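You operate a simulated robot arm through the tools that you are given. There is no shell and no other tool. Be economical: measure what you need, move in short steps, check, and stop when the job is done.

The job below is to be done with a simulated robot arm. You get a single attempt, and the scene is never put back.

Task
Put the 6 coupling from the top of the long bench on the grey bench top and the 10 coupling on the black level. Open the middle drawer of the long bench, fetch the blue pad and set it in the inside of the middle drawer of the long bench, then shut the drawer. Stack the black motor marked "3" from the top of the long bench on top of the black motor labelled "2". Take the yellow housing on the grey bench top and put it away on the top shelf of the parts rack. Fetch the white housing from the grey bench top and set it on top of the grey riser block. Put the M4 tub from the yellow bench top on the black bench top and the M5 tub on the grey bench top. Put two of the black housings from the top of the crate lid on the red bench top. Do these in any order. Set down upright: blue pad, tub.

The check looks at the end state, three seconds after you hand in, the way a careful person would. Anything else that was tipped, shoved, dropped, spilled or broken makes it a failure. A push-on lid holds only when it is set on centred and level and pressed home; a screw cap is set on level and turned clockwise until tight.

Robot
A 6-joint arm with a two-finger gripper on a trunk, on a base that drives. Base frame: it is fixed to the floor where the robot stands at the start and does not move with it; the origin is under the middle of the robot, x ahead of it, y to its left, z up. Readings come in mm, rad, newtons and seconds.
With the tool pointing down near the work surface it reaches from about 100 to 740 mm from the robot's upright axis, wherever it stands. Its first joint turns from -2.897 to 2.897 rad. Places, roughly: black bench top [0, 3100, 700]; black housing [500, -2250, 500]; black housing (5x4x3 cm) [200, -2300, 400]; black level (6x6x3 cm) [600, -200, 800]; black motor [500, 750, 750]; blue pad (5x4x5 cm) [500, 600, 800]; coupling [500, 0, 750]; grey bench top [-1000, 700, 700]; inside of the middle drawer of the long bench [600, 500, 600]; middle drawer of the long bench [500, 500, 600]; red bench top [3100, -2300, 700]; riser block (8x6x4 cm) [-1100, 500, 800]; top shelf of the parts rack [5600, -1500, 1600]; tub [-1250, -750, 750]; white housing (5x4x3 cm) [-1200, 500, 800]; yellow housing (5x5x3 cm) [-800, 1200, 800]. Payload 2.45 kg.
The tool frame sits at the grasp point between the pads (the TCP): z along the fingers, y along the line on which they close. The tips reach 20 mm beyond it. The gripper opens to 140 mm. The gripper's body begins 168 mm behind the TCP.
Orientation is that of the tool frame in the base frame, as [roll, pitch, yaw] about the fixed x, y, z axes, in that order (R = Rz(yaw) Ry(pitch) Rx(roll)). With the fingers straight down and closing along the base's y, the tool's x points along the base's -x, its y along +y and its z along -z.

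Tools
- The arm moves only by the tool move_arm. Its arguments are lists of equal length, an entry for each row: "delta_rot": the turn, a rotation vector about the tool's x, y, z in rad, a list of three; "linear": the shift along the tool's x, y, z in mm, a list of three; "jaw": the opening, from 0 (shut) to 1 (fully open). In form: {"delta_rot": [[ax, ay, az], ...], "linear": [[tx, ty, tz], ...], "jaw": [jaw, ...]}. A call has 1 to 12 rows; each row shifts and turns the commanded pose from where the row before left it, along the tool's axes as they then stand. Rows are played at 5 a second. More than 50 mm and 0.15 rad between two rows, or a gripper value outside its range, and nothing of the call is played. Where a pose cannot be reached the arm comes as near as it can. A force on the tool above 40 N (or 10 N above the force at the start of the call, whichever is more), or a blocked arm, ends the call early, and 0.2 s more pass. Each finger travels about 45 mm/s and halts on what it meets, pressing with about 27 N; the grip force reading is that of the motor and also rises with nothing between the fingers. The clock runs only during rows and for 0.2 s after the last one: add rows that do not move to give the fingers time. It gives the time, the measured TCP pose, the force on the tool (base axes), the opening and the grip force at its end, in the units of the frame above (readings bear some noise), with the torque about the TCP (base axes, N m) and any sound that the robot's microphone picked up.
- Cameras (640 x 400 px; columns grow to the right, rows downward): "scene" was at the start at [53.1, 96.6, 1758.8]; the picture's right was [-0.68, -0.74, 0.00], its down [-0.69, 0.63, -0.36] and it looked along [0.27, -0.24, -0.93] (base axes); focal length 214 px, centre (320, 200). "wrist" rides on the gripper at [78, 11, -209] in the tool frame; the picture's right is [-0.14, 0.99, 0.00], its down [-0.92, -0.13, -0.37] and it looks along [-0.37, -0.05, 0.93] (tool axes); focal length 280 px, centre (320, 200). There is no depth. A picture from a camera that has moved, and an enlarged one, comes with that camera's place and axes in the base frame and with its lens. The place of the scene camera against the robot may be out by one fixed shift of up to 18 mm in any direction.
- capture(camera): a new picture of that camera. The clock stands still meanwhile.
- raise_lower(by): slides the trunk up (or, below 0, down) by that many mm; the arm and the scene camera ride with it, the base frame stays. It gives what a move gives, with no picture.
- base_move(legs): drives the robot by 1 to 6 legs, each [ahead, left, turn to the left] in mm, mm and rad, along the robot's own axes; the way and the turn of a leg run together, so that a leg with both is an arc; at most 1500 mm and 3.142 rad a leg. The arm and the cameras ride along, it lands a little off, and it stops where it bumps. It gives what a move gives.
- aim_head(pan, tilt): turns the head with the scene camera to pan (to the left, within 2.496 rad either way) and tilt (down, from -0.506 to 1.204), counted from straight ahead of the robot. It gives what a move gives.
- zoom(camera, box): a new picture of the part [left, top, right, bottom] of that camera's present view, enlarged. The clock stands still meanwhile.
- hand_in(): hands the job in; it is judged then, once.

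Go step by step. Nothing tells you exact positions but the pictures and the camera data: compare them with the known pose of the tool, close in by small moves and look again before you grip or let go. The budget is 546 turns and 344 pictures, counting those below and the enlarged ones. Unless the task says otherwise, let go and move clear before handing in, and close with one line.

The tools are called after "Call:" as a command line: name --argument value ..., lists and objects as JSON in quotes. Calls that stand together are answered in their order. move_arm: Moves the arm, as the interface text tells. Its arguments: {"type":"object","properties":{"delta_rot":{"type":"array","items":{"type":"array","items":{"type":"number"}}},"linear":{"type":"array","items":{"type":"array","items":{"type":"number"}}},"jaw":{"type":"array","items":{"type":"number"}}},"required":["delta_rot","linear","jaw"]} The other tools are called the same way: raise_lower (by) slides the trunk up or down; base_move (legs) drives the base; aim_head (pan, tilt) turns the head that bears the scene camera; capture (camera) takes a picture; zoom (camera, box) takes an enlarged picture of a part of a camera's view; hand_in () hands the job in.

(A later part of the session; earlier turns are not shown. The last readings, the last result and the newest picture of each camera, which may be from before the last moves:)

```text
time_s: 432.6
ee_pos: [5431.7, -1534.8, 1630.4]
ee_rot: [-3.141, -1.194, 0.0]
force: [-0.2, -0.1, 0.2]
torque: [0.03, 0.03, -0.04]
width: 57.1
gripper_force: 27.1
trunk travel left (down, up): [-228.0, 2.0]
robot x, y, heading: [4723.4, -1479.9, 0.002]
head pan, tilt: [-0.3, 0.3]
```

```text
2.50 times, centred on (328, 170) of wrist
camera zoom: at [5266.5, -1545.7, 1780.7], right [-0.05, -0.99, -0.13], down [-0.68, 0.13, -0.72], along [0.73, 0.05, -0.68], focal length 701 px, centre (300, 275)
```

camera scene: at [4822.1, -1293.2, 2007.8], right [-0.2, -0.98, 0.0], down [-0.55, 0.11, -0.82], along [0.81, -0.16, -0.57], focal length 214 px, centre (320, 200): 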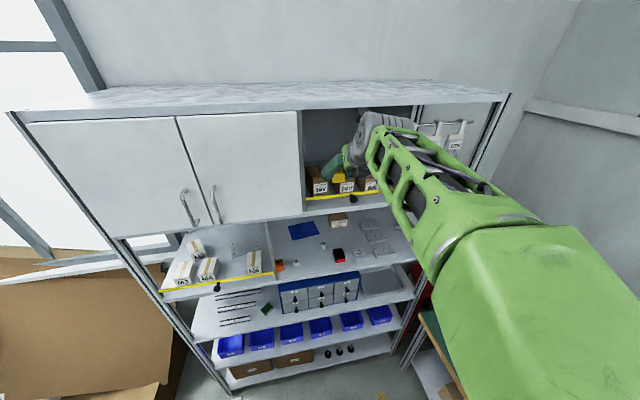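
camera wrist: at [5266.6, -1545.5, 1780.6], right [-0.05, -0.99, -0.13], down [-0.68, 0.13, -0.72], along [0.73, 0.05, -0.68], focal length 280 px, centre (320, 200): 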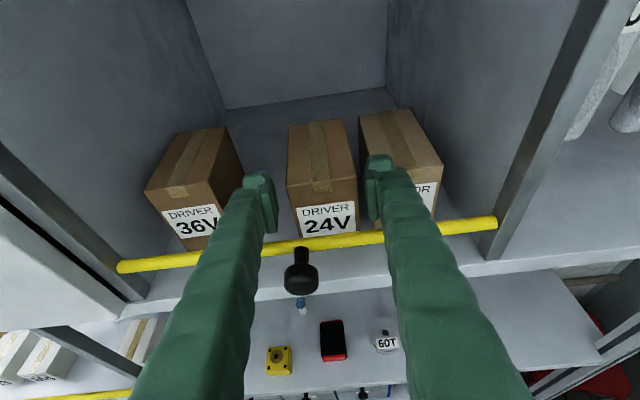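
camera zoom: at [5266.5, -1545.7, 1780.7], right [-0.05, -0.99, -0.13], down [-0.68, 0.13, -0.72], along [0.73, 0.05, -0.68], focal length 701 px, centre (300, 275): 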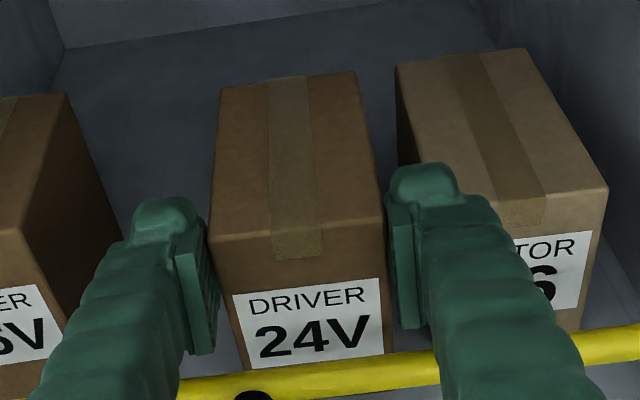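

Call:
move_arm --delta_rot '[[0, 0, 0], [0, 0, 0], [0, 0, 0], [0, 0, 0]]' --linear '[[0, -9, 0], [0, -9, 0], [0, -8, 0], [0, 0, 0]]' --jaw '[0.36, 0.36, 0.36, 0.36]'

Call:
zoom --camera "wrist" --box '[200, 90, 456, 250]'

```text
time_s: 433.6
ee_pos: [5431.6, -1511.7, 1630.5]
ee_rot: [-3.14, -1.195, -0.002]
force: [-0.4, -1.6, 2.9]
torque: [0.01, -0.02, -0.09]
width: 56.7
gripper_force: 27.2
trunk travel left (down, up): [-228.0, 2.0]
robot x, y, heading: [4727.1, -1485.2, 0.0]
head pan, tilt: [-0.3, 0.3]
```

```text
2.50 times, centred on (328, 170) of wrist
camera zoom: at [5266.0, -1521.3, 1780.6], right [-0.05, -0.99, -0.13], down [-0.68, 0.13, -0.72], along [0.73, 0.05, -0.68], focal length 701 px, centre (300, 275)
```

zoom: 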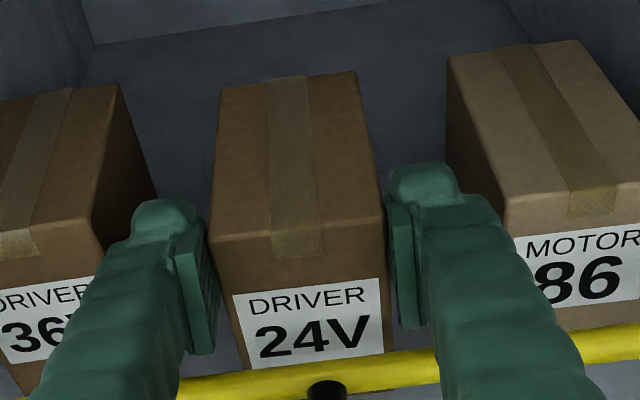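

Call:
move_arm --delta_rot '[[0, 0, 0], [0, 0, 0], [0, 0, 0]]' --linear '[[3.2, -1, 8], [3.2, -1, 8], [0, 0, 0]]' --jaw '[0.36, 0.36, 0.36]'

Call:
move_arm --delta_rot '[[0, 0, 0], [0, 0, 0], [0, 0, 0], [0, 0, 0], [0, 0, 0]]' --linear '[[0, 0, 0], [0, 0, 0], [0, 0, -20], [23, 0, -9], [23, 0, -9]]' --jaw '[0.43, 0.5, 0.5, 0.5, 0.5]'

Call:
base_move --legs '[[-235, 0, 0]]'

Call:
move_arm --delta_rot '[[0, -0.145, 0], [0, -0.145, 0], [0, 0, 0]]' --linear '[[0, 6, 0], [0, 6, 0], [0, 0, 0]]' --jaw '[1, 1, 1]'

```text
time_s: 434.4
ee_pos: [5448.0, -1508.6, 1630.6]
ee_rot: [-3.141, -1.193, 0.002]
force: [0.4, 0.4, 1.5]
torque: [0.15, 0.0, 0.01]
width: 57.0
gripper_force: 27.0
trunk travel left (down, up): [-228.0, 2.0]
robot x, y, heading: [4723.0, -1485.0, -0.004]
head pan, tilt: [-0.3, 0.3]
```

```text
time_s: 435.6
ee_pos: [5430.3, -1507.3, 1685.2]
ee_rot: [3.138, -1.197, -0.001]
force: [1.1, 0.7, 1.1]
torque: [0.02, -0.01, -0.04]
width: 69.6
gripper_force: 0.0
trunk travel left (down, up): [-228.0, 2.0]
robot x, y, heading: [4723.7, -1484.9, -0.002]
head pan, tilt: [-0.3, 0.3]
```

```text
time_s: 437.4
ee_pos: [5187.9, -1508.2, 1686.3]
ee_rot: [3.141, -1.196, 0.001]
force: [-0.1, 0.1, 0.6]
torque: [-0.01, 0.0, -0.02]
width: 70.2
gripper_force: 0.1
trunk travel left (down, up): [-228.0, 2.0]
robot x, y, heading: [4479.7, -1481.0, 0.0]
head pan, tilt: [-0.3, 0.3]
```

```text
time_s: 438.2
ee_pos: [5188.0, -1518.6, 1686.5]
ee_rot: [3.141, -0.904, -0.002]
force: [0.2, -0.6, 0.4]
torque: [0.0, 0.0, -0.01]
width: 139.9
gripper_force: 0.5
trunk travel left (down, up): [-228.0, 2.0]
robot x, y, heading: [4483.9, -1483.8, -0.003]
head pan, tilt: [-0.3, 0.3]
```

Call:
move_arm --delta_rot '[[0, 0, 0], [0, 0, 0]]' --linear '[[-10.3, 4, 19.2], [0, 0, 0]]' --jaw '[1, 1]'

Call:
zoom --camera "wrist" --box '[180, 0, 460, 175]'

```text
time_s: 438.8
ee_pos: [5196.8, -1523.9, 1666.8]
ee_rot: [-3.141, -0.905, 0.0]
force: [-0.6, 0.1, 0.2]
torque: [0.01, 0.0, 0.02]
width: 139.7
gripper_force: 0.1
trunk travel left (down, up): [-228.0, 2.0]
robot x, y, heading: [4483.5, -1486.1, -0.003]
head pan, tilt: [-0.3, 0.3]
```

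```text
2.29 times, centred on (320, 88) of wrist
camera zoom: at [5081.8, -1534.8, 1857.8], right [-0.09, -0.99, -0.11], down [-0.86, 0.13, -0.5], along [0.51, 0.05, -0.86], focal length 641 px, centre (320, 457)
```

zoom: 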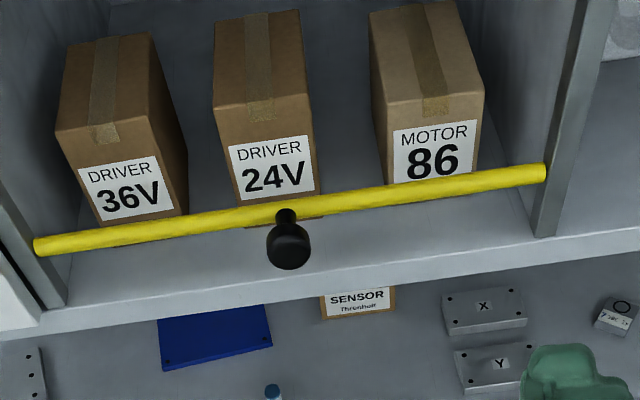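

Close to the original now; remaining offsets are about 24V (+9, -7) and 36V (+7, -4) mm. I'll make those small corrections.

Call:
move_arm --delta_rot '[[0, 0.145, 0], [0, 0.145, 0], [0, 0, 0]]' --linear '[[7, -7, -8], [7, -8, -8], [0, 0, 0]]' --jaw '[0.52, 0.52, 0.52]'

Call:
base_move --legs '[[255, 0, 0]]'

```text
time_s: 439.6
ee_pos: [5193.0, -1510.1, 1685.8]
ee_rot: [3.141, -1.197, 0.001]
force: [0.2, -1.0, 0.6]
torque: [-0.03, 0.0, 0.0]
width: 72.7
gripper_force: 0.1
trunk travel left (down, up): [-228.0, 2.0]
robot x, y, heading: [4479.7, -1482.5, -0.003]
head pan, tilt: [-0.3, 0.3]
```

```text
time_s: 441.5
ee_pos: [5450.3, -1510.6, 1683.8]
ee_rot: [-3.141, -1.195, 0.0]
force: [1.0, -0.3, -0.6]
torque: [-0.01, 0.0, 0.0]
width: 72.6
gripper_force: 0.0
trunk travel left (down, up): [-228.0, 2.0]
robot x, y, heading: [4742.5, -1483.7, -0.002]
head pan, tilt: [-0.3, 0.3]
```

Call:
move_arm --delta_rot '[[0, 0, 0], [0, 0, 0], [0, 0, 0], [0, 0, 0], [0, 0, 0], [0, 0, 0], [0, 0, 0], [0, 0, 0]]' --linear '[[-25.1, -1, 9.9], [-25.1, -1, 9.9], [0, 0, 0], [0, 0, 0], [0, 0, 0], [1.7, 3.5, 4.2], [1.7, 3.5, 4.2], [0, 0, 0]]' --jaw '[0.52, 0.52, 0.44, 0.36, 0.36, 0.36, 0.36, 0.36]'

Call:
move_arm --delta_rot '[[0, 0, 0], [0, 0, 0], [0, 0, 0], [0, 0, 0], [0, 0, 0]]' --linear '[[0, 0, 0], [0, 0, 0], [0, 0, -20], [25, 0, -9.9], [25, 0, -9.9]]' --jaw '[0.43, 0.5, 0.5, 0.5, 0.5]'

Call:
base_move --legs '[[0, 97, 0]]'

Call:
capture --camera "wrist"

```text
time_s: 443.3
ee_pos: [5460.4, -1517.2, 1631.3]
ee_rot: [3.141, -1.195, -0.001]
force: [0.3, 0.1, 1.3]
torque: [0.14, -0.08, -0.06]
width: 57.2
gripper_force: 26.9
trunk travel left (down, up): [-228.0, 2.0]
robot x, y, heading: [4741.7, -1483.8, -0.003]
head pan, tilt: [-0.3, 0.3]
```

```text
time_s: 444.5
ee_pos: [5439.0, -1515.0, 1692.8]
ee_rot: [-3.141, -1.194, -0.001]
force: [-1.3, 0.2, -0.8]
torque: [0.0, 0.01, -0.01]
width: 69.9
gripper_force: 0.0
trunk travel left (down, up): [-228.0, 2.0]
robot x, y, heading: [4737.9, -1485.0, -0.007]
head pan, tilt: [-0.3, 0.3]
```

```text
time_s: 446.0
ee_pos: [5441.0, -1416.1, 1691.6]
ee_rot: [3.14, -1.193, 0.002]
force: [0.9, -0.2, 0.6]
torque: [-0.03, 0.01, -0.03]
width: 70.3
gripper_force: 0.1
trunk travel left (down, up): [-228.0, 2.0]
robot x, y, heading: [4739.7, -1384.3, 0.001]
head pan, tilt: [-0.3, 0.3]
```

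```text
184 pictures are left
camera wrist: at [5276.0, -1427.0, 1843.2], right [-0.05, -0.99, -0.13], down [-0.68, 0.13, -0.72], along [0.73, 0.05, -0.68], focal length 280 px, centre (320, 200)
```

wrist: 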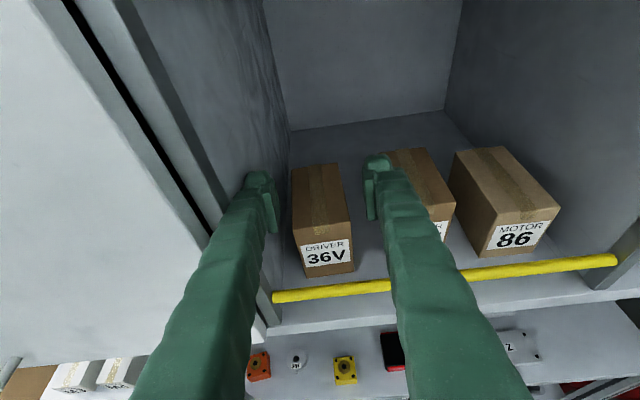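

Call:
move_arm --delta_rot '[[0, 0, 0], [0, 0, 0], [0, 0, 0], [0, 0, 0], [0, 0, 0], [0, 0, 0], [0, 0, 0]]' --linear '[[-27, -1, 13], [-28.4, -2, 13.5], [0, 0, 0], [0, 0, 0], [0, 0, 0], [2.6, 4, 6.5], [0, 0, 0]]' --jaw '[0.52, 0.52, 0.44, 0.36, 0.36, 0.36, 0.36]'

Call:
move_arm --delta_rot '[[0, 0, 0], [0, 0, 0], [0, 0, 0], [0, 0, 0], [0, 0, 0]]' --linear '[[0, 0, 0], [0, 0, 0], [0, 0, -20], [25, 0, -9.9], [25, 0, -9.9]]' --jaw '[0.43, 0.48, 0.48, 0.48, 0.48]'

Call:
base_move --legs '[[-247, -104, 0]]'

Call:
move_arm --delta_rot '[[0, -0.145, 0], [0, -0.145, 0], [0, 0, 0]]' --linear '[[0, 0, 0], [0, 0, 0], [0, 0, 0]]' --jaw '[1, 1, 1]'

```text
time_s: 447.6
ee_pos: [5452.7, -1417.4, 1630.9]
ee_rot: [-3.141, -1.193, -0.001]
force: [-0.3, -1.1, -0.2]
torque: [-0.04, 0.19, -0.01]
width: 57.0
gripper_force: 26.7
trunk travel left (down, up): [-228.0, 2.0]
robot x, y, heading: [4742.9, -1386.7, -0.001]
head pan, tilt: [-0.3, 0.3]
```

```text
time_s: 448.8
ee_pos: [5431.8, -1418.8, 1692.4]
ee_rot: [3.141, -1.193, -0.002]
force: [-0.2, -0.8, 0.6]
torque: [-0.01, 0.02, 0.0]
width: 67.0
gripper_force: 0.0
trunk travel left (down, up): [-228.0, 2.0]
robot x, y, heading: [4743.1, -1384.5, -0.005]
head pan, tilt: [-0.3, 0.3]
```

```text
time_s: 450.7
ee_pos: [5181.7, -1522.0, 1691.5]
ee_rot: [3.141, -1.195, -0.001]
force: [0.1, 0.1, -0.3]
torque: [0.0, 0.0, 0.04]
width: 67.1
gripper_force: 0.0
trunk travel left (down, up): [-228.0, 2.0]
robot x, y, heading: [4492.6, -1489.7, -0.003]
head pan, tilt: [-0.3, 0.3]
```

```text
time_s: 451.5
ee_pos: [5182.3, -1521.8, 1691.5]
ee_rot: [3.141, -0.905, 0.002]
force: [-0.1, -1.5, 0.0]
torque: [0.01, -0.02, 0.01]
width: 137.8
gripper_force: 0.1
trunk travel left (down, up): [-228.0, 2.0]
robot x, y, heading: [4491.9, -1493.5, 0.002]
head pan, tilt: [-0.3, 0.3]
```

Call:
move_arm --delta_rot '[[0, 0, 0], [0, 0, 0]]' --linear '[[-10.8, 1, 26.8], [0, 0, 0]]' --jaw '[1, 1]'

Call:
zoom --camera "wrist" --box '[180, 0, 460, 175]'

```text
time_s: 452.1
ee_pos: [5196.8, -1522.3, 1667.3]
ee_rot: [-3.14, -0.903, 0.001]
force: [-0.2, -0.2, 0.6]
torque: [0.02, 0.01, 0.01]
width: 140.2
gripper_force: 0.1
trunk travel left (down, up): [-228.0, 2.0]
robot x, y, heading: [4492.3, -1494.5, -0.002]
head pan, tilt: [-0.3, 0.3]
```

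```text
2.29 times, centred on (320, 88) of wrist
camera zoom: at [5082.0, -1533.4, 1859.4], right [-0.08, -0.99, -0.11], down [-0.86, 0.13, -0.5], along [0.51, 0.05, -0.86], focal length 641 px, centre (320, 457)
```

zoom: 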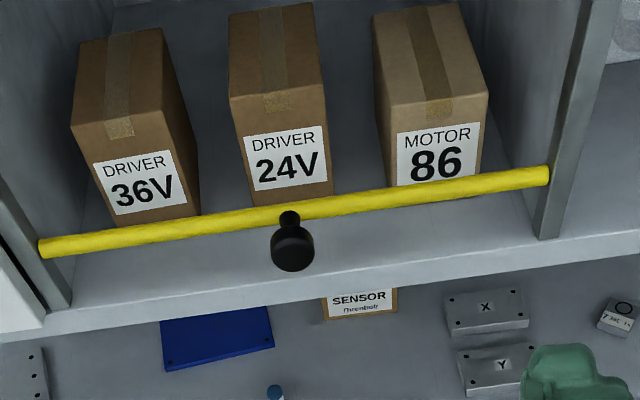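

The boxes are back within ~5 mm. Now I'll fetch the housing again with the correct clearances (box tops ≈1640).

Call:
move_arm --delta_rot '[[0, 0, 0], [0, 0, 0], [0, 0, 0], [0, 0, 0], [0, 0, 0], [0, 0.021, 0], [0, 0, 0]]' --linear '[[-36.5, 0, 23.7], [-36.5, 0, 23.7], [-36.5, 0, 23.7], [-36.5, 0, 23.7], [-36.5, 0, 23.7], [0, 0, 0], [0, 0, 0]]' --jaw '[0.42, 0.42, 0.42, 0.42, 0.42, 0.42, 0.42]'

Call:
raise_lower --by -160

Call:
base_move --legs '[[0, 117, 0], [200, 0, 0]]'

Call:
capture --camera "wrist"

```text
time_s: 453.7
ee_pos: [5178.6, -1522.2, 1449.6]
ee_rot: [-3.14, -0.915, 0.001]
force: [0.3, 0.4, -0.3]
torque: [0.01, 0.01, 0.02]
width: 59.0
gripper_force: 0.0
trunk travel left (down, up): [-228.0, 2.0]
robot x, y, heading: [4494.6, -1492.1, 0.004]
head pan, tilt: [-0.3, 0.3]
```

```text
time_s: 455.6
ee_pos: [5178.1, -1522.7, 1289.5]
ee_rot: [-3.139, -0.918, 0.0]
force: [0.0, 0.0, -0.5]
torque: [0.01, 0.0, 0.03]
width: 58.9
gripper_force: 0.0
trunk travel left (down, up): [-68.0, 162.0]
robot x, y, heading: [4494.9, -1493.2, 0.0]
head pan, tilt: [-0.3, 0.3]
```

```text
time_s: 458.4
ee_pos: [5377.2, -1404.9, 1288.9]
ee_rot: [-3.14, -0.917, -0.001]
force: [1.2, 0.1, -0.2]
torque: [-0.02, 0.05, 0.02]
width: 58.8
gripper_force: 0.1
trunk travel left (down, up): [-68.0, 162.0]
robot x, y, heading: [4689.9, -1370.7, -0.002]
head pan, tilt: [-0.3, 0.3]
```

```text
182 pictures are left
camera wrist: at [5260.5, -1415.7, 1478.8], right [-0.08, -0.99, -0.11], down [-0.85, 0.13, -0.51], along [0.52, 0.05, -0.86], focal length 280 px, centre (320, 200)
```

wrist: 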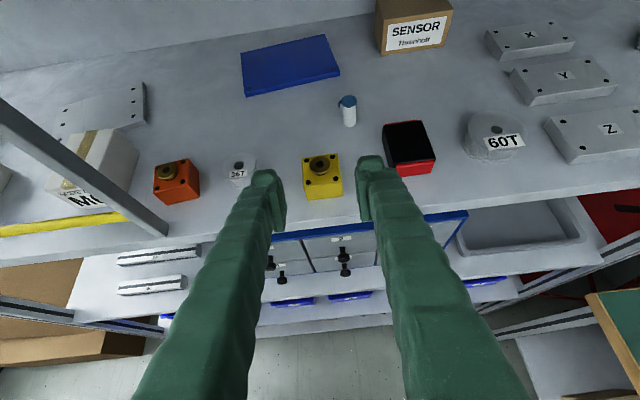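

Call:
base_move --legs '[[64, 0, 0]]'

Call:
raise_lower --by -38

Call:
zoom --camera "wrist" --box '[200, 120, 440, 270]'

```text
time_s: 459.4
ee_pos: [5442.1, -1404.8, 1288.4]
ee_rot: [-3.139, -0.917, -0.004]
force: [0.0, 0.6, 0.5]
torque: [0.01, 0.04, 0.02]
width: 58.7
gripper_force: 0.0
trunk travel left (down, up): [-68.0, 162.0]
robot x, y, heading: [4750.8, -1371.1, -0.008]
head pan, tilt: [-0.3, 0.3]
```

```text
time_s: 460.3
ee_pos: [5440.5, -1405.4, 1251.4]
ee_rot: [-3.14, -0.917, -0.003]
force: [1.0, -0.2, 0.2]
torque: [0.02, 0.0, 0.03]
width: 58.9
gripper_force: 0.2
trunk travel left (down, up): [-30.0, 200.0]
robot x, y, heading: [4754.7, -1373.0, -0.002]
head pan, tilt: [-0.3, 0.3]
```

```text
2.67 times, centred on (320, 195) of wrist
camera zoom: at [5322.9, -1416.2, 1441.2], right [-0.08, -0.99, -0.11], down [-0.85, 0.13, -0.51], along [0.52, 0.05, -0.86], focal length 748 px, centre (320, 213)
```

zoom: 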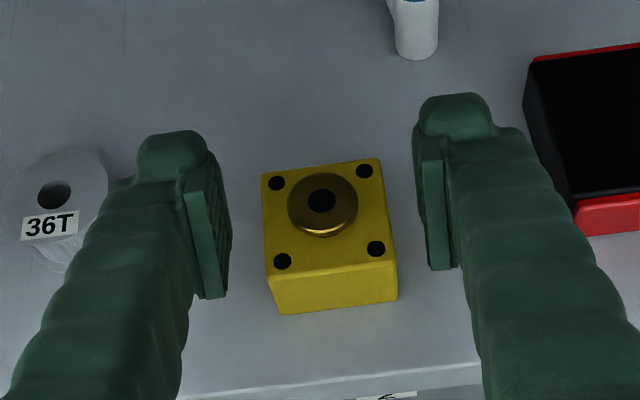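

Call:
raise_lower --by -21.5

Call:
move_arm --delta_rot '[[0, 0, 0], [0, 0, 0], [0, 0, 0], [0, 0, 0]]' --linear '[[0, 0, 0], [0, 0, 0], [0, 0, 0], [0, 0, 0]]' --jaw '[0.3, 0.25, 0.25, 0.25]'

Call:
raise_lower --by 70

Call:
base_move --legs '[[-300, 0, 0], [0, -76, 0]]'

Call:
raise_lower --by 150

Call:
move_arm --delta_rot '[[0, 0, 0], [0, 0, 0], [0, 0, 0], [0, 0, 0], [0, 0, 0], [0, 0, 0], [0, 0.14, 0], [0, 0.14, 0]]' --linear '[[38, 0, -29], [38, 0, -29], [38, 0, -29], [38, 0, -29], [38, 0, -29], [8, 0, -6], [0, 0, 0], [0, 0, 0]]' --jaw '[0.25, 0.25, 0.25, 0.25, 0.25, 0.25, 0.25, 0.25]'

Call:
capture --camera "wrist"

```text
time_s: 460.9
ee_pos: [5441.3, -1405.6, 1228.1]
ee_rot: [-3.139, -0.916, -0.003]
force: [0.1, -0.1, 0.4]
torque: [-0.02, -0.01, 0.01]
width: 58.9
gripper_force: 0.0
trunk travel left (down, up): [-9.0, 221.0]
robot x, y, heading: [4751.6, -1374.2, -0.002]
head pan, tilt: [-0.3, 0.3]
```

```text
time_s: 461.9
ee_pos: [5440.4, -1405.2, 1229.9]
ee_rot: [-3.14, -0.915, -0.003]
force: [1.3, 0.3, 1.1]
torque: [-0.01, -0.05, 0.01]
width: 40.8
gripper_force: 27.0
trunk travel left (down, up): [-9.0, 221.0]
robot x, y, heading: [4749.2, -1373.5, -0.006]
head pan, tilt: [-0.3, 0.3]
```

```text
time_s: 463.0
ee_pos: [5440.8, -1405.1, 1299.9]
ee_rot: [-3.139, -0.918, -0.002]
force: [0.2, 0.2, -1.7]
torque: [-0.02, 0.05, 0.01]
width: 40.9
gripper_force: 27.0
trunk travel left (down, up): [-79.0, 151.0]
robot x, y, heading: [4754.3, -1369.8, -0.005]
head pan, tilt: [-0.3, 0.3]
```

```text
time_s: 466.0
ee_pos: [5137.7, -1481.2, 1298.7]
ee_rot: [-3.139, -0.917, -0.005]
force: [0.0, -0.3, -1.3]
torque: [0.01, 0.0, 0.02]
width: 41.1
gripper_force: 27.0
trunk travel left (down, up): [-79.0, 151.0]
robot x, y, heading: [4446.4, -1444.9, -0.011]
head pan, tilt: [-0.3, 0.3]
```

```text
time_s: 467.8
ee_pos: [5137.3, -1481.2, 1449.1]
ee_rot: [-3.137, -0.916, -0.007]
force: [0.2, 1.0, -1.5]
torque: [-0.01, -0.03, -0.01]
width: 40.9
gripper_force: 26.8
trunk travel left (down, up): [-229.0, 1.0]
robot x, y, heading: [4450.1, -1448.2, -0.007]
head pan, tilt: [-0.3, 0.3]
```

```text
time_s: 469.6
ee_pos: [5137.7, -1481.7, 1697.2]
ee_rot: [-3.139, -1.199, -0.009]
force: [0.4, 0.0, -0.6]
torque: [-0.04, -0.04, -0.01]
width: 40.9
gripper_force: 26.7
trunk travel left (down, up): [-229.0, 1.0]
robot x, y, heading: [4452.9, -1448.0, -0.007]
head pan, tilt: [-0.3, 0.3]
```

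```text
180 pictures are left
camera wrist: at [4972.2, -1491.8, 1847.4], right [-0.06, -0.99, -0.13], down [-0.68, 0.13, -0.72], along [0.73, 0.05, -0.68], focal length 280 px, centre (320, 200)
```

wrist: 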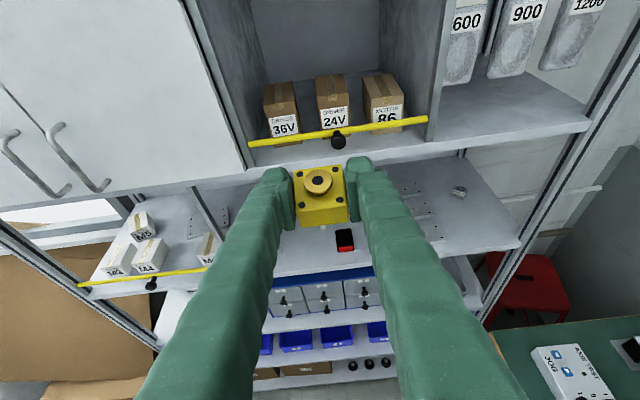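

Call:
base_move --legs '[[385, 0, 0.007]]'

Call:
aim_head --pan -0.2 --tilt 0.5

Call:
capture --camera "wrist"

Call:
zoom --camera "scene" --box '[280, 80, 480, 250]'

```text
time_s: 472.0
ee_pos: [5524.3, -1476.8, 1697.9]
ee_rot: [-3.137, -1.195, -0.001]
force: [-0.4, -0.3, -2.3]
torque: [0.0, 0.03, -0.03]
width: 41.0
gripper_force: 27.4
trunk travel left (down, up): [-229.0, 1.0]
robot x, y, heading: [4833.5, -1452.6, 0.001]
head pan, tilt: [-0.3, 0.3]
```

```text
time_s: 472.7
ee_pos: [5523.7, -1476.8, 1697.7]
ee_rot: [-3.138, -1.198, 0.001]
force: [0.3, 0.6, -1.3]
torque: [-0.02, 0.02, -0.04]
width: 40.8
gripper_force: 27.2
trunk travel left (down, up): [-229.0, 1.0]
robot x, y, heading: [4833.8, -1444.5, 0.0]
head pan, tilt: [-0.201, 0.499]
```

```text
179 pictures are left
camera wrist: at [5358.0, -1488.0, 1847.7], right [-0.05, -0.99, -0.13], down [-0.68, 0.13, -0.72], along [0.73, 0.05, -0.68], focal length 280 px, centre (320, 200)
```

wrist: 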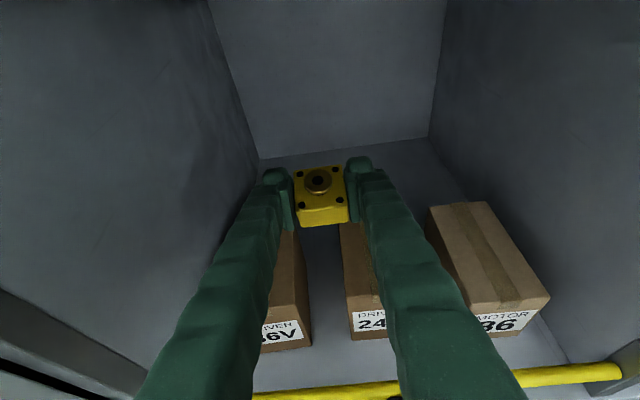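

```text
2.35 times, centred on (380, 165) of scene
camera zoom: at [4936.6, -1330.8, 2016.5], right [-0.2, -0.98, 0.0], down [-0.47, 0.09, -0.88], along [0.86, -0.17, -0.48], focal length 505 px, centre (179, 282)
```

zoom: 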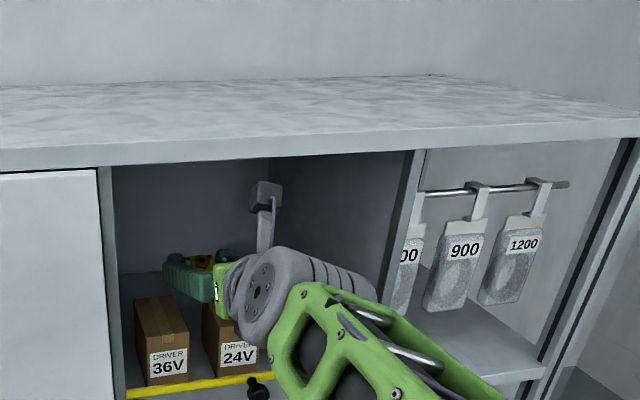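

Call:
move_arm --delta_rot '[[-0.003, 0, 0], [0, 0, 0]]' --linear '[[-10.5, 0, 4.1], [0, 0, 0]]' --jaw '[0.25, 0.25]'

Call:
base_move --legs '[[80, 0, 0]]'

Call:
capture --camera "wrist"

Call:
zoom --camera "scene" --box '[280, 80, 480, 250]'

```text
time_s: 473.3
ee_pos: [5522.9, -1478.5, 1684.5]
ee_rot: [3.14, -1.198, 0.001]
force: [0.3, 0.0, -0.8]
torque: [0.01, 0.0, 0.03]
width: 40.6
gripper_force: 26.7
trunk travel left (down, up): [-229.0, 1.0]
robot x, y, heading: [4834.9, -1450.3, -0.002]
head pan, tilt: [-0.201, 0.499]
```

```text
time_s: 474.4
ee_pos: [5607.0, -1476.9, 1685.3]
ee_rot: [-3.14, -1.196, 0.0]
force: [0.9, 0.0, -0.8]
torque: [0.02, -0.03, 0.03]
width: 41.0
gripper_force: 27.2
trunk travel left (down, up): [-229.0, 1.0]
robot x, y, heading: [4919.5, -1444.3, 0.001]
head pan, tilt: [-0.201, 0.499]
```

```text
177 pictures are left
camera wrist: at [5441.6, -1487.4, 1835.6], right [-0.05, -0.99, -0.13], down [-0.68, 0.13, -0.72], along [0.73, 0.05, -0.68], focal length 280 px, centre (320, 200)
```

wrist: 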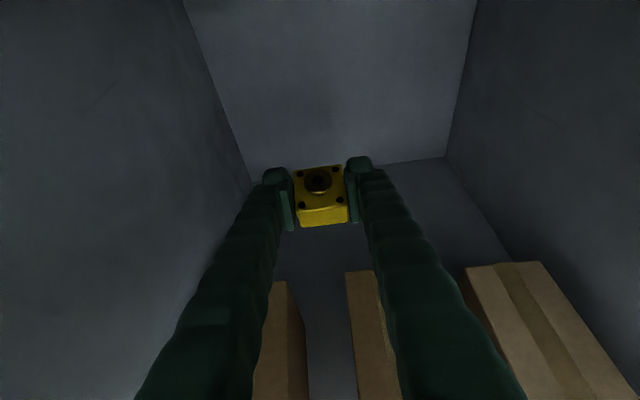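

```text
2.35 times, centred on (380, 165) of scene
camera zoom: at [5020.4, -1330.7, 2016.4], right [-0.2, -0.98, 0.0], down [-0.47, 0.09, -0.88], along [0.86, -0.17, -0.48], focal length 505 px, centre (179, 282)
```

zoom: 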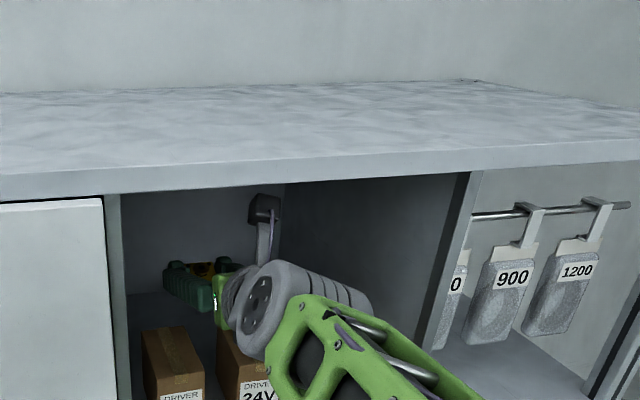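

Call:
move_arm --delta_rot '[[0, 0, 0], [0, 0, 0]]' --linear '[[-22, 0, 8.6], [0, 0, 0]]' --jaw '[0.25, 0.25]'

Call:
base_move --legs '[[80, 0, 0]]'

Call:
move_arm --delta_rot '[[0, 0, 0], [0, 0, 0], [0, 0, 0]]' --linear '[[-10, 0, 32], [-10, 0, 32], [0, 0, 0]]' --jaw '[0.25, 0.25, 0.25]'

Call:
capture --camera "wrist"

Call:
zoom --camera "scene" --box '[280, 80, 480, 250]'

```text
time_s: 475.0
ee_pos: [5605.9, -1476.6, 1662.3]
ee_rot: [-3.14, -1.197, 0.001]
force: [0.1, -0.3, -1.7]
torque: [0.01, 0.03, 0.0]
width: 41.0
gripper_force: 27.1
trunk travel left (down, up): [-229.0, 1.0]
robot x, y, heading: [4917.0, -1446.8, -0.004]
head pan, tilt: [-0.201, 0.499]
```

```text
time_s: 476.0
ee_pos: [5684.4, -1475.9, 1661.7]
ee_rot: [-3.141, -1.196, 0.001]
force: [0.6, 0.6, -0.5]
torque: [0.03, 0.03, 0.01]
width: 40.9
gripper_force: 27.7
trunk travel left (down, up): [-229.0, 1.0]
robot x, y, heading: [4993.9, -1448.4, -0.002]
head pan, tilt: [-0.201, 0.499]
```

```text
time_s: 476.8
ee_pos: [5734.3, -1476.0, 1621.8]
ee_rot: [3.14, -1.194, 0.002]
force: [0.4, -0.1, -1.2]
torque: [-0.02, 0.03, -0.02]
width: 40.9
gripper_force: 26.9
trunk travel left (down, up): [-229.0, 1.0]
robot x, y, heading: [4992.2, -1444.7, 0.0]
head pan, tilt: [-0.201, 0.499]
```

```text
175 pictures are left
camera wrist: at [5568.4, -1487.5, 1771.0], right [-0.05, -0.99, -0.13], down [-0.68, 0.13, -0.72], along [0.73, 0.05, -0.68], focal length 280 px, centre (320, 200)
```

wrist: 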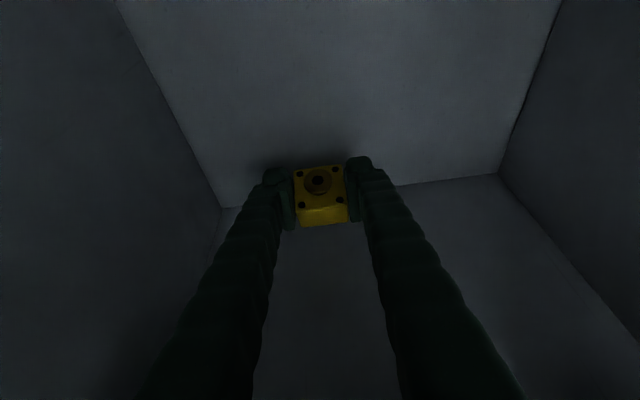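

```text
2.35 times, centred on (380, 165) of scene
camera zoom: at [5095.1, -1330.6, 2016.5], right [-0.2, -0.98, 0.0], down [-0.47, 0.09, -0.88], along [0.86, -0.17, -0.48], focal length 505 px, centre (179, 282)
```

zoom: 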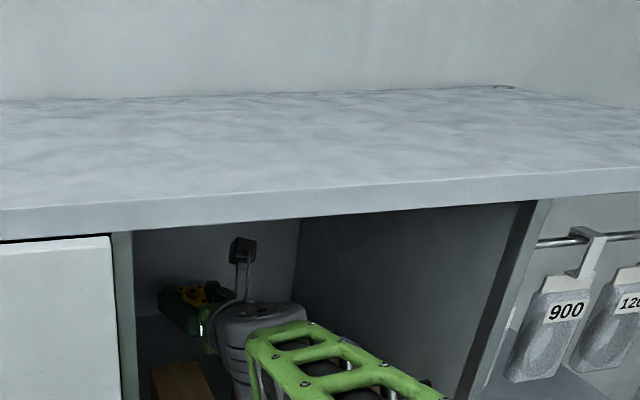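

Near the back wall now. Lowering and straightening the lean in alternating small steps.

Call:
move_arm --delta_rot '[[0, -0.072, 0], [0, -0.072, 0], [0, 0, 0], [0, 0, 0]]' --linear '[[0, 0, 0], [0, 0, 0], [-19.1, 0, 11], [0, 0, 0]]' --jaw '[0.25, 0.25, 0.25, 0.25]'

Call:
move_arm --delta_rot '[[0, -0.066, 0], [0, -0.067, 0], [0, 0, 0]]' --linear '[[0, 0, 0], [-3, 0, 2.1], [0, 0, 0]]' --jaw '[0.25, 0.25, 0.25]'

Call:
zoom --camera "scene" --box '[280, 80, 480, 250]'

```text
time_s: 477.8
ee_pos: [5737.0, -1464.0, 1600.6]
ee_rot: [-3.141, -1.052, -0.001]
force: [-0.2, -0.1, -0.8]
torque: [0.01, 0.0, -0.01]
width: 40.9
gripper_force: 27.2
out of reach, approached as far as the arm can: row 1, 2
trunk travel left (down, up): [-229.0, 1.0]
robot x, y, heading: [4991.3, -1444.1, 0.0]
head pan, tilt: [-0.201, 0.499]
```

```text
time_s: 478.6
ee_pos: [5735.8, -1465.4, 1596.4]
ee_rot: [-3.138, -0.92, 0.005]
force: [-0.6, -0.1, -2.0]
torque: [0.01, 0.02, -0.02]
width: 40.7
gripper_force: 27.0
trunk travel left (down, up): [-229.0, 1.0]
robot x, y, heading: [4991.4, -1445.3, 0.001]
head pan, tilt: [-0.201, 0.499]
```

```text
2.35 times, centred on (380, 165) of scene
camera zoom: at [5095.5, -1330.6, 2016.5], right [-0.2, -0.98, 0.0], down [-0.47, 0.09, -0.88], along [0.86, -0.17, -0.48], focal length 505 px, centre (179, 282)
```

zoom: 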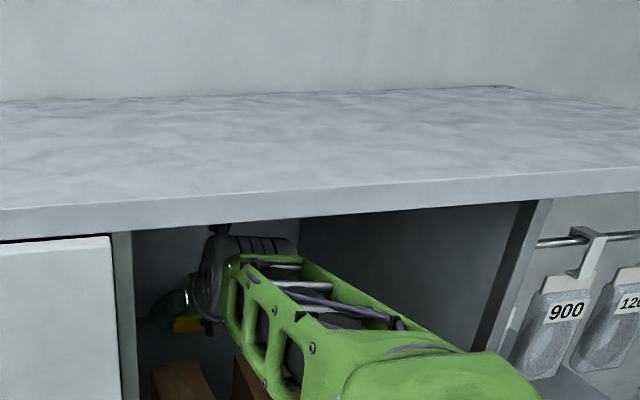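

Call:
move_arm --delta_rot '[[0, 0, 0], [0, 0, 0]]' --linear '[[-6.4, 0, 4.8], [0, 0, 0]]' --jaw '[0.25, 0.25]'

Call:
move_arm --delta_rot '[[0, 0, 0], [0, 0, 0]]' --linear '[[-2.4, 0, 1.8], [0, 0, 0]]' --jaw '[0.25, 0.25]'

Call:
move_arm --delta_rot '[[0, 0, 0], [0, 0, 0]]' --linear '[[-2.4, 0, 1.8], [0, 0, 0]]' --jaw '[0.25, 0.25]'

```text
time_s: 479.2
ee_pos: [5736.6, -1465.2, 1588.6]
ee_rot: [-3.137, -0.92, 0.001]
force: [-0.3, 0.4, -0.9]
torque: [0.01, 0.01, 0.02]
width: 41.1
gripper_force: 26.9
trunk travel left (down, up): [-229.0, 1.0]
robot x, y, heading: [4992.5, -1448.2, 0.003]
head pan, tilt: [-0.201, 0.499]
```

```text
time_s: 479.8
ee_pos: [5736.9, -1464.3, 1585.5]
ee_rot: [-3.137, -0.922, 0.002]
force: [0.4, 0.1, -0.7]
torque: [-0.01, -0.01, -0.02]
width: 40.9
gripper_force: 27.2
trunk travel left (down, up): [-229.0, 1.0]
robot x, y, heading: [4993.9, -1443.2, -0.001]
head pan, tilt: [-0.201, 0.499]
```

```text
time_s: 480.4
ee_pos: [5736.6, -1465.7, 1582.8]
ee_rot: [-3.137, -0.92, 0.0]
force: [0.2, 0.4, -1.3]
torque: [-0.01, -0.04, -0.01]
width: 41.2
gripper_force: 27.3
trunk travel left (down, up): [-229.0, 1.0]
robot x, y, heading: [4994.7, -1448.3, 0.0]
head pan, tilt: [-0.201, 0.499]
```

Call:
move_arm --delta_rot '[[0, 0, 0], [0, 0, 0]]' --linear '[[-2.4, 0, 1.8], [0, 0, 0]]' --jaw '[0.25, 0.25]'

Call:
move_arm --delta_rot '[[0, 0, 0], [0, 0, 0]]' --linear '[[-2.4, 0, 1.8], [0, 0, 0]]' --jaw '[0.25, 0.25]'

Call:
move_arm --delta_rot '[[0, 0, 0], [0, 0, 0]]' --linear '[[-2.4, 0, 1.8], [0, 0, 0]]' --jaw '[0.25, 0.25]'

Call:
capture --camera "wrist"

```text
time_s: 481.0
ee_pos: [5736.8, -1464.3, 1580.0]
ee_rot: [-3.139, -0.921, 0.001]
force: [0.1, -0.2, -1.4]
torque: [0.06, -0.01, 0.01]
width: 41.1
gripper_force: 27.0
trunk travel left (down, up): [-229.0, 1.0]
robot x, y, heading: [4998.8, -1449.2, 0.003]
head pan, tilt: [-0.201, 0.499]
```

```text
time_s: 481.6
ee_pos: [5736.3, -1464.7, 1578.5]
ee_rot: [-3.14, -0.923, 0.001]
force: [3.7, -0.2, 9.8]
torque: [-0.24, 0.04, 0.06]
width: 41.1
gripper_force: 27.2
trunk travel left (down, up): [-229.0, 1.0]
robot x, y, heading: [4994.6, -1445.0, 0.003]
head pan, tilt: [-0.201, 0.499]
```

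```text
time_s: 482.2
ee_pos: [5735.9, -1465.1, 1577.1]
ee_rot: [-3.138, -0.927, 0.003]
force: [3.4, -1.1, 22.1]
torque: [-0.11, -0.24, 0.05]
width: 41.4
gripper_force: 26.9
trunk travel left (down, up): [-229.0, 1.0]
robot x, y, heading: [4997.4, -1445.7, 0.001]
head pan, tilt: [-0.201, 0.499]
```

```text
172 pictures are left
camera wrist: at [5616.8, -1476.3, 1766.0], right [-0.08, -0.99, -0.11], down [-0.85, 0.13, -0.51], along [0.52, 0.05, -0.85], focal length 280 px, centre (320, 200)
```

wrist: 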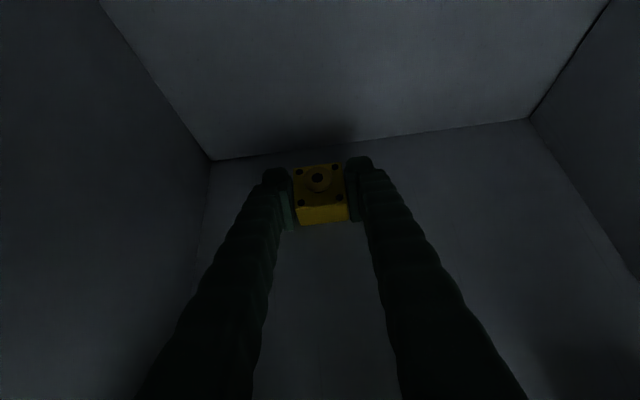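

Contact with the shelf. Releasing and retracing the way out.

Call:
move_arm --delta_rot '[[0, 0, 0], [0, 0, 0], [0, 0, 0], [0, 0, 0], [0, 0, 0], [0, 0.066, 0], [0, 0.067, 0], [0, 0, 0]]' --linear '[[1.2, 0, -0.9], [0, 0, 0], [0, 0, 0], [8, 0, -6], [9, 0, -7], [0, 0, 0], [0, 0, 0], [0, 0, 0]]' --jaw '[0.3, 0.36, 0.4, 0.4, 0.4, 0.4, 0.4, 0.4]'

Call:
capture --camera "wrist"

```text
time_s: 484.0
ee_pos: [5736.9, -1464.2, 1596.1]
ee_rot: [-3.141, -1.054, -0.001]
force: [-0.3, -0.3, 0.3]
torque: [-0.02, -0.02, -0.01]
width: 56.1
gripper_force: 0.0
trunk travel left (down, up): [-229.0, 1.0]
robot x, y, heading: [4992.9, -1448.0, 0.003]
head pan, tilt: [-0.201, 0.499]
```

```text
171 pictures are left
camera wrist: at [5594.0, -1475.6, 1768.5], right [-0.07, -0.99, -0.12], down [-0.78, 0.13, -0.62], along [0.63, 0.05, -0.78], focal length 280 px, centre (320, 200)
```

wrist: 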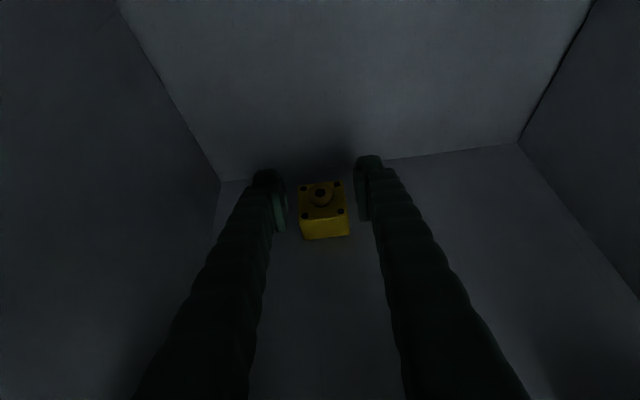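

Call:
move_arm --delta_rot '[[0, 0, 0], [0, 0.07, 0], [0, 0.07, 0], [0, 0, 0], [0, 0, 0], [0, 0, 0]]' --linear '[[20.8, 0, -12], [0, 0, 0], [0, 0, 0], [9.4, 0, -30.6], [9.4, 0, -30.6], [0, 0, 0]]' --jaw '[0.4, 0.4, 0.4, 0.4, 0.4, 0.4]'

Call:
base_move --legs '[[-75, 0, 0]]'

Call:
move_arm --delta_rot '[[0, 0, 0], [0, 0, 0]]' --linear '[[20, 0, -8], [0, 0, 0]]' --jaw '[0.4, 0.4]'

Call:
base_move --legs '[[-430, 0, 0]]'

Call:
capture --camera "wrist"

Call:
capture --camera "scene"

```text
time_s: 485.4
ee_pos: [5687.4, -1460.1, 1661.8]
ee_rot: [3.141, -1.192, 0.001]
force: [-0.8, -0.4, -0.2]
torque: [0.0, 0.03, -0.01]
width: 55.9
gripper_force: 0.1
out of reach, approached as far as the arm can: row 3
trunk travel left (down, up): [-229.0, 1.0]
robot x, y, heading: [4995.5, -1447.5, 0.003]
head pan, tilt: [-0.201, 0.499]
```

```text
time_s: 486.5
ee_pos: [5610.6, -1461.0, 1662.8]
ee_rot: [3.141, -1.194, -0.001]
force: [0.6, -0.1, -0.2]
torque: [-0.01, 0.01, 0.03]
width: 56.1
gripper_force: 0.1
trunk travel left (down, up): [-229.0, 1.0]
robot x, y, heading: [4921.5, -1447.2, 0.004]
head pan, tilt: [-0.201, 0.499]
```

```text
time_s: 487.1
ee_pos: [5614.0, -1460.4, 1683.2]
ee_rot: [-3.14, -1.191, -0.001]
force: [0.3, -1.1, 0.6]
torque: [0.03, 0.01, -0.03]
width: 55.9
gripper_force: 0.0
trunk travel left (down, up): [-229.0, 1.0]
robot x, y, heading: [4920.5, -1447.2, 0.003]
head pan, tilt: [-0.201, 0.499]
```

```text
time_s: 489.7
ee_pos: [5189.0, -1462.0, 1682.4]
ee_rot: [-3.141, -1.194, -0.004]
force: [-0.5, -0.8, 0.0]
torque: [0.02, -0.04, 0.0]
width: 56.0
gripper_force: 0.1
trunk travel left (down, up): [-229.0, 1.0]
robot x, y, heading: [4498.2, -1450.8, 0.0]
head pan, tilt: [-0.201, 0.499]
```

```text
170 pictures are left
camera wrist: at [5024.1, -1472.1, 1834.0], right [-0.05, -0.99, -0.13], down [-0.68, 0.13, -0.72], along [0.73, 0.05, -0.68], focal length 280 px, centre (320, 200)
```

wrist: 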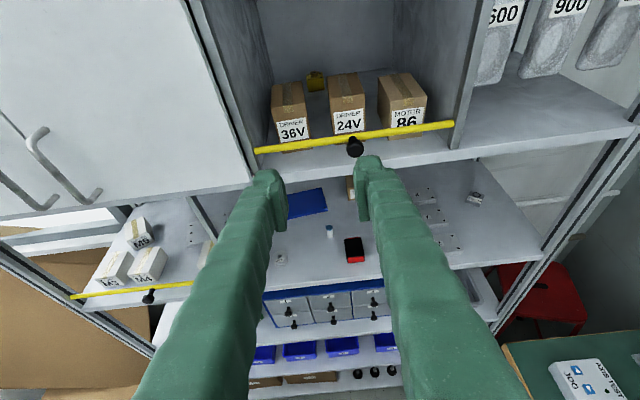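

```text
169 pictures are left
camera scene: at [4598.3, -1330.5, 2016.5], right [-0.2, -0.98, 0.0], down [-0.47, 0.1, -0.88], along [0.86, -0.18, -0.48], focal length 214 px, centre (320, 200)
```

scene: 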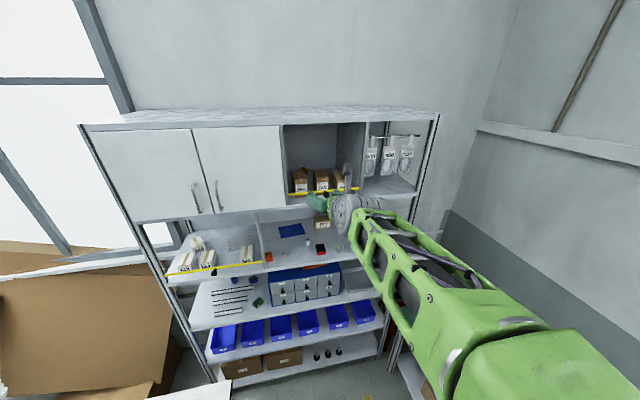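

The yellow housing is on the top shelf and the boxes are in place. Next: restoring the arm to the tool-down posture and heading for the crate with the black housings.

Call:
raise_lower --by -204

Call:
move_arm --delta_rot '[[0, -0.145, 0], [0, -0.145, 0], [0, -0.145, 0], [0, -0.145, 0], [0, 0, -0.1496], [0, 0, -0.1496], [0, 0, -0.1496], [0, 0, -0.1496], [0, 0, -0.1496], [0, 0, -0.1496], [0, 0, -0.1496], [0, 0, -0.1496]]' --linear '[[-10, 0, -45], [-10, 0, -45], [-10, 0, -40], [-10, 0, 0], [0, 0, 0], [0, 0, 0], [0, 0, 0], [0, 0, 0], [0, 0, 0], [0, 0, 0], [0, 0, 0], [0, 0, 0]]' --jaw '[0.4, 0.4, 0.4, 0.4, 0.4, 0.4, 0.4, 0.4, 0.4, 0.4, 0.4, 0.4]'

Call:
move_arm --delta_rot '[[0, 0, -0.1496], [0, 0, -0.1496], [0, 0, -0.1496], [0, 0, -0.1496], [0, 0, -0.1496], [0, 0, -0.1496], [0, 0, -0.1496], [0, 0, -0.1496], [0, 0, -0.1496], [0, 0, -0.1496], [0, 0, -0.1496], [0, 0, -0.1496]]' --linear '[[0, 0, 0], [0, 0, 0], [0, 0, 0], [0, 0, 0], [0, 0, 0], [0, 0, 0], [0, 0, 0], [0, 0, 0], [0, 0, 0], [0, 0, 0], [0, 0, 0], [0, 0, 0]]' --jaw '[0.4, 0.4, 0.4, 0.4, 0.4, 0.4, 0.4, 0.4, 0.4, 0.4, 0.4, 0.4]'

```text
time_s: 491.9
ee_pos: [5189.4, -1461.7, 1479.6]
ee_rot: [-3.141, -1.192, -0.004]
force: [0.0, 0.4, -0.3]
torque: [0.01, -0.01, 0.01]
width: 56.3
gripper_force: 0.0
trunk travel left (down, up): [-25.0, 205.0]
robot x, y, heading: [4496.6, -1442.3, 0.002]
head pan, tilt: [-0.201, 0.499]
```

```text
time_s: 494.5
ee_pos: [5053.9, -1482.7, 1508.3]
ee_rot: [2.563, -0.211, 1.257]
force: [0.5, 0.2, 0.5]
torque: [-0.01, 0.0, 0.03]
width: 56.1
gripper_force: 0.0
out of reach, approached as far as the arm can: row 2, 3, 4
trunk travel left (down, up): [-25.0, 205.0]
robot x, y, heading: [4497.7, -1447.2, -0.002]
head pan, tilt: [-0.201, 0.499]
```

```text
time_s: 497.1
ee_pos: [5052.8, -1483.0, 1510.0]
ee_rot: [3.04, 0.603, 2.958]
force: [0.3, 0.5, -0.6]
torque: [0.02, 0.01, -0.01]
width: 56.1
gripper_force: 0.0
trunk travel left (down, up): [-25.0, 205.0]
robot x, y, heading: [4498.0, -1446.9, 0.001]
head pan, tilt: [-0.201, 0.499]
```

Call:
move_arm --delta_rot '[[0, 0, -0.1496], [0, 0, -0.05], [0, 0.15, 0], [0, 0.15, 0], [0, 0.15, 0], [0, 0.15, 0], [0, 0, 0], [0, 0, 0], [0, 0, 0], [0, 0, 0], [0, 0, 0], [0, 0, 0]]' --linear '[[25, 0, 35], [25, 0, 35], [20, 0, 40], [20, 0, 40], [15, 0, 45], [10, 0, 45], [10, 0, 45], [5, 0, 45], [0, 0, 45], [0, 0, 45], [0, 0, 45], [0, 0, 0]]' --jaw '[0.5, 0.5, 0.5, 0.5, 0.5, 0.5, 0.5, 0.5, 0.5, 0.5, 0.5, 0.5]'

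Call:
base_move --legs '[[-900, 0, 0], [-900, 0, 0]]'

Call:
aim_head --pan -1.3 --tilt 0.7

Call:
capture --camera "scene"

```text
time_s: 499.7
ee_pos: [5043.4, -1488.7, 1014.1]
ee_rot: [-3.114, 0.011, -3.104]
force: [0.1, -0.3, 0.9]
torque: [0.0, 0.03, 0.01]
width: 70.1
gripper_force: 0.1
trunk travel left (down, up): [-25.0, 205.0]
robot x, y, heading: [4498.8, -1450.4, 0.005]
head pan, tilt: [-0.201, 0.499]
```

```text
time_s: 508.6
ee_pos: [3264.2, -1481.8, 1014.0]
ee_rot: [-3.113, 0.013, -3.095]
force: [0.4, 0.0, -1.4]
torque: [0.02, 0.01, 0.01]
width: 70.2
gripper_force: 0.1
trunk travel left (down, up): [-25.0, 205.0]
robot x, y, heading: [2720.7, -1442.8, 0.008]
head pan, tilt: [-0.201, 0.499]
```

```text
time_s: 510.0
ee_pos: [3264.0, -1480.6, 1014.5]
ee_rot: [-3.113, 0.012, -3.095]
force: [0.7, 0.0, 0.4]
torque: [0.04, -0.02, 0.02]
width: 70.0
gripper_force: 0.1
trunk travel left (down, up): [-25.0, 205.0]
robot x, y, heading: [2718.5, -1444.2, 0.008]
head pan, tilt: [-1.3, 0.7]
```

```text
168 pictures are left
camera scene: at [2753.3, -1390.8, 1794.8], right [-0.96, -0.28, 0.0], down [-0.18, 0.62, -0.77], along [0.21, -0.74, -0.64], focal length 214 px, centre (320, 200)
```

scene: 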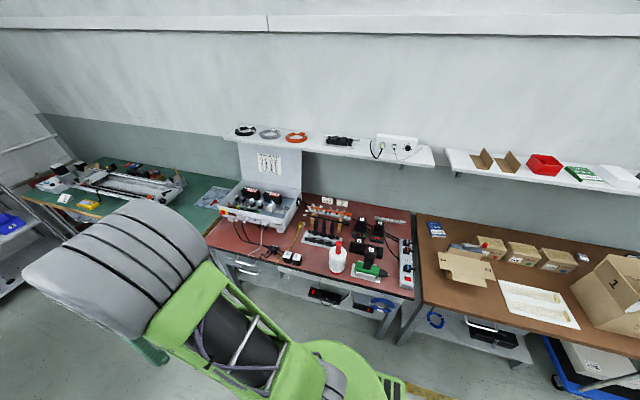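

Call:
zoom --camera "scene" --box '[200, 170, 424, 310]'

```text
2.86 times, centred on (312, 240) of scene
camera zoom: at [2753.3, -1390.8, 1794.8], right [-0.96, -0.28, 0.0], down [-0.18, 0.62, -0.77], along [0.21, -0.74, -0.64], focal length 613 px, centre (343, 86)
```

zoom: 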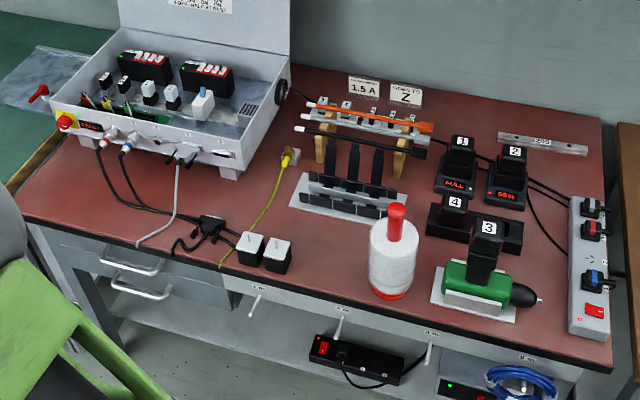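

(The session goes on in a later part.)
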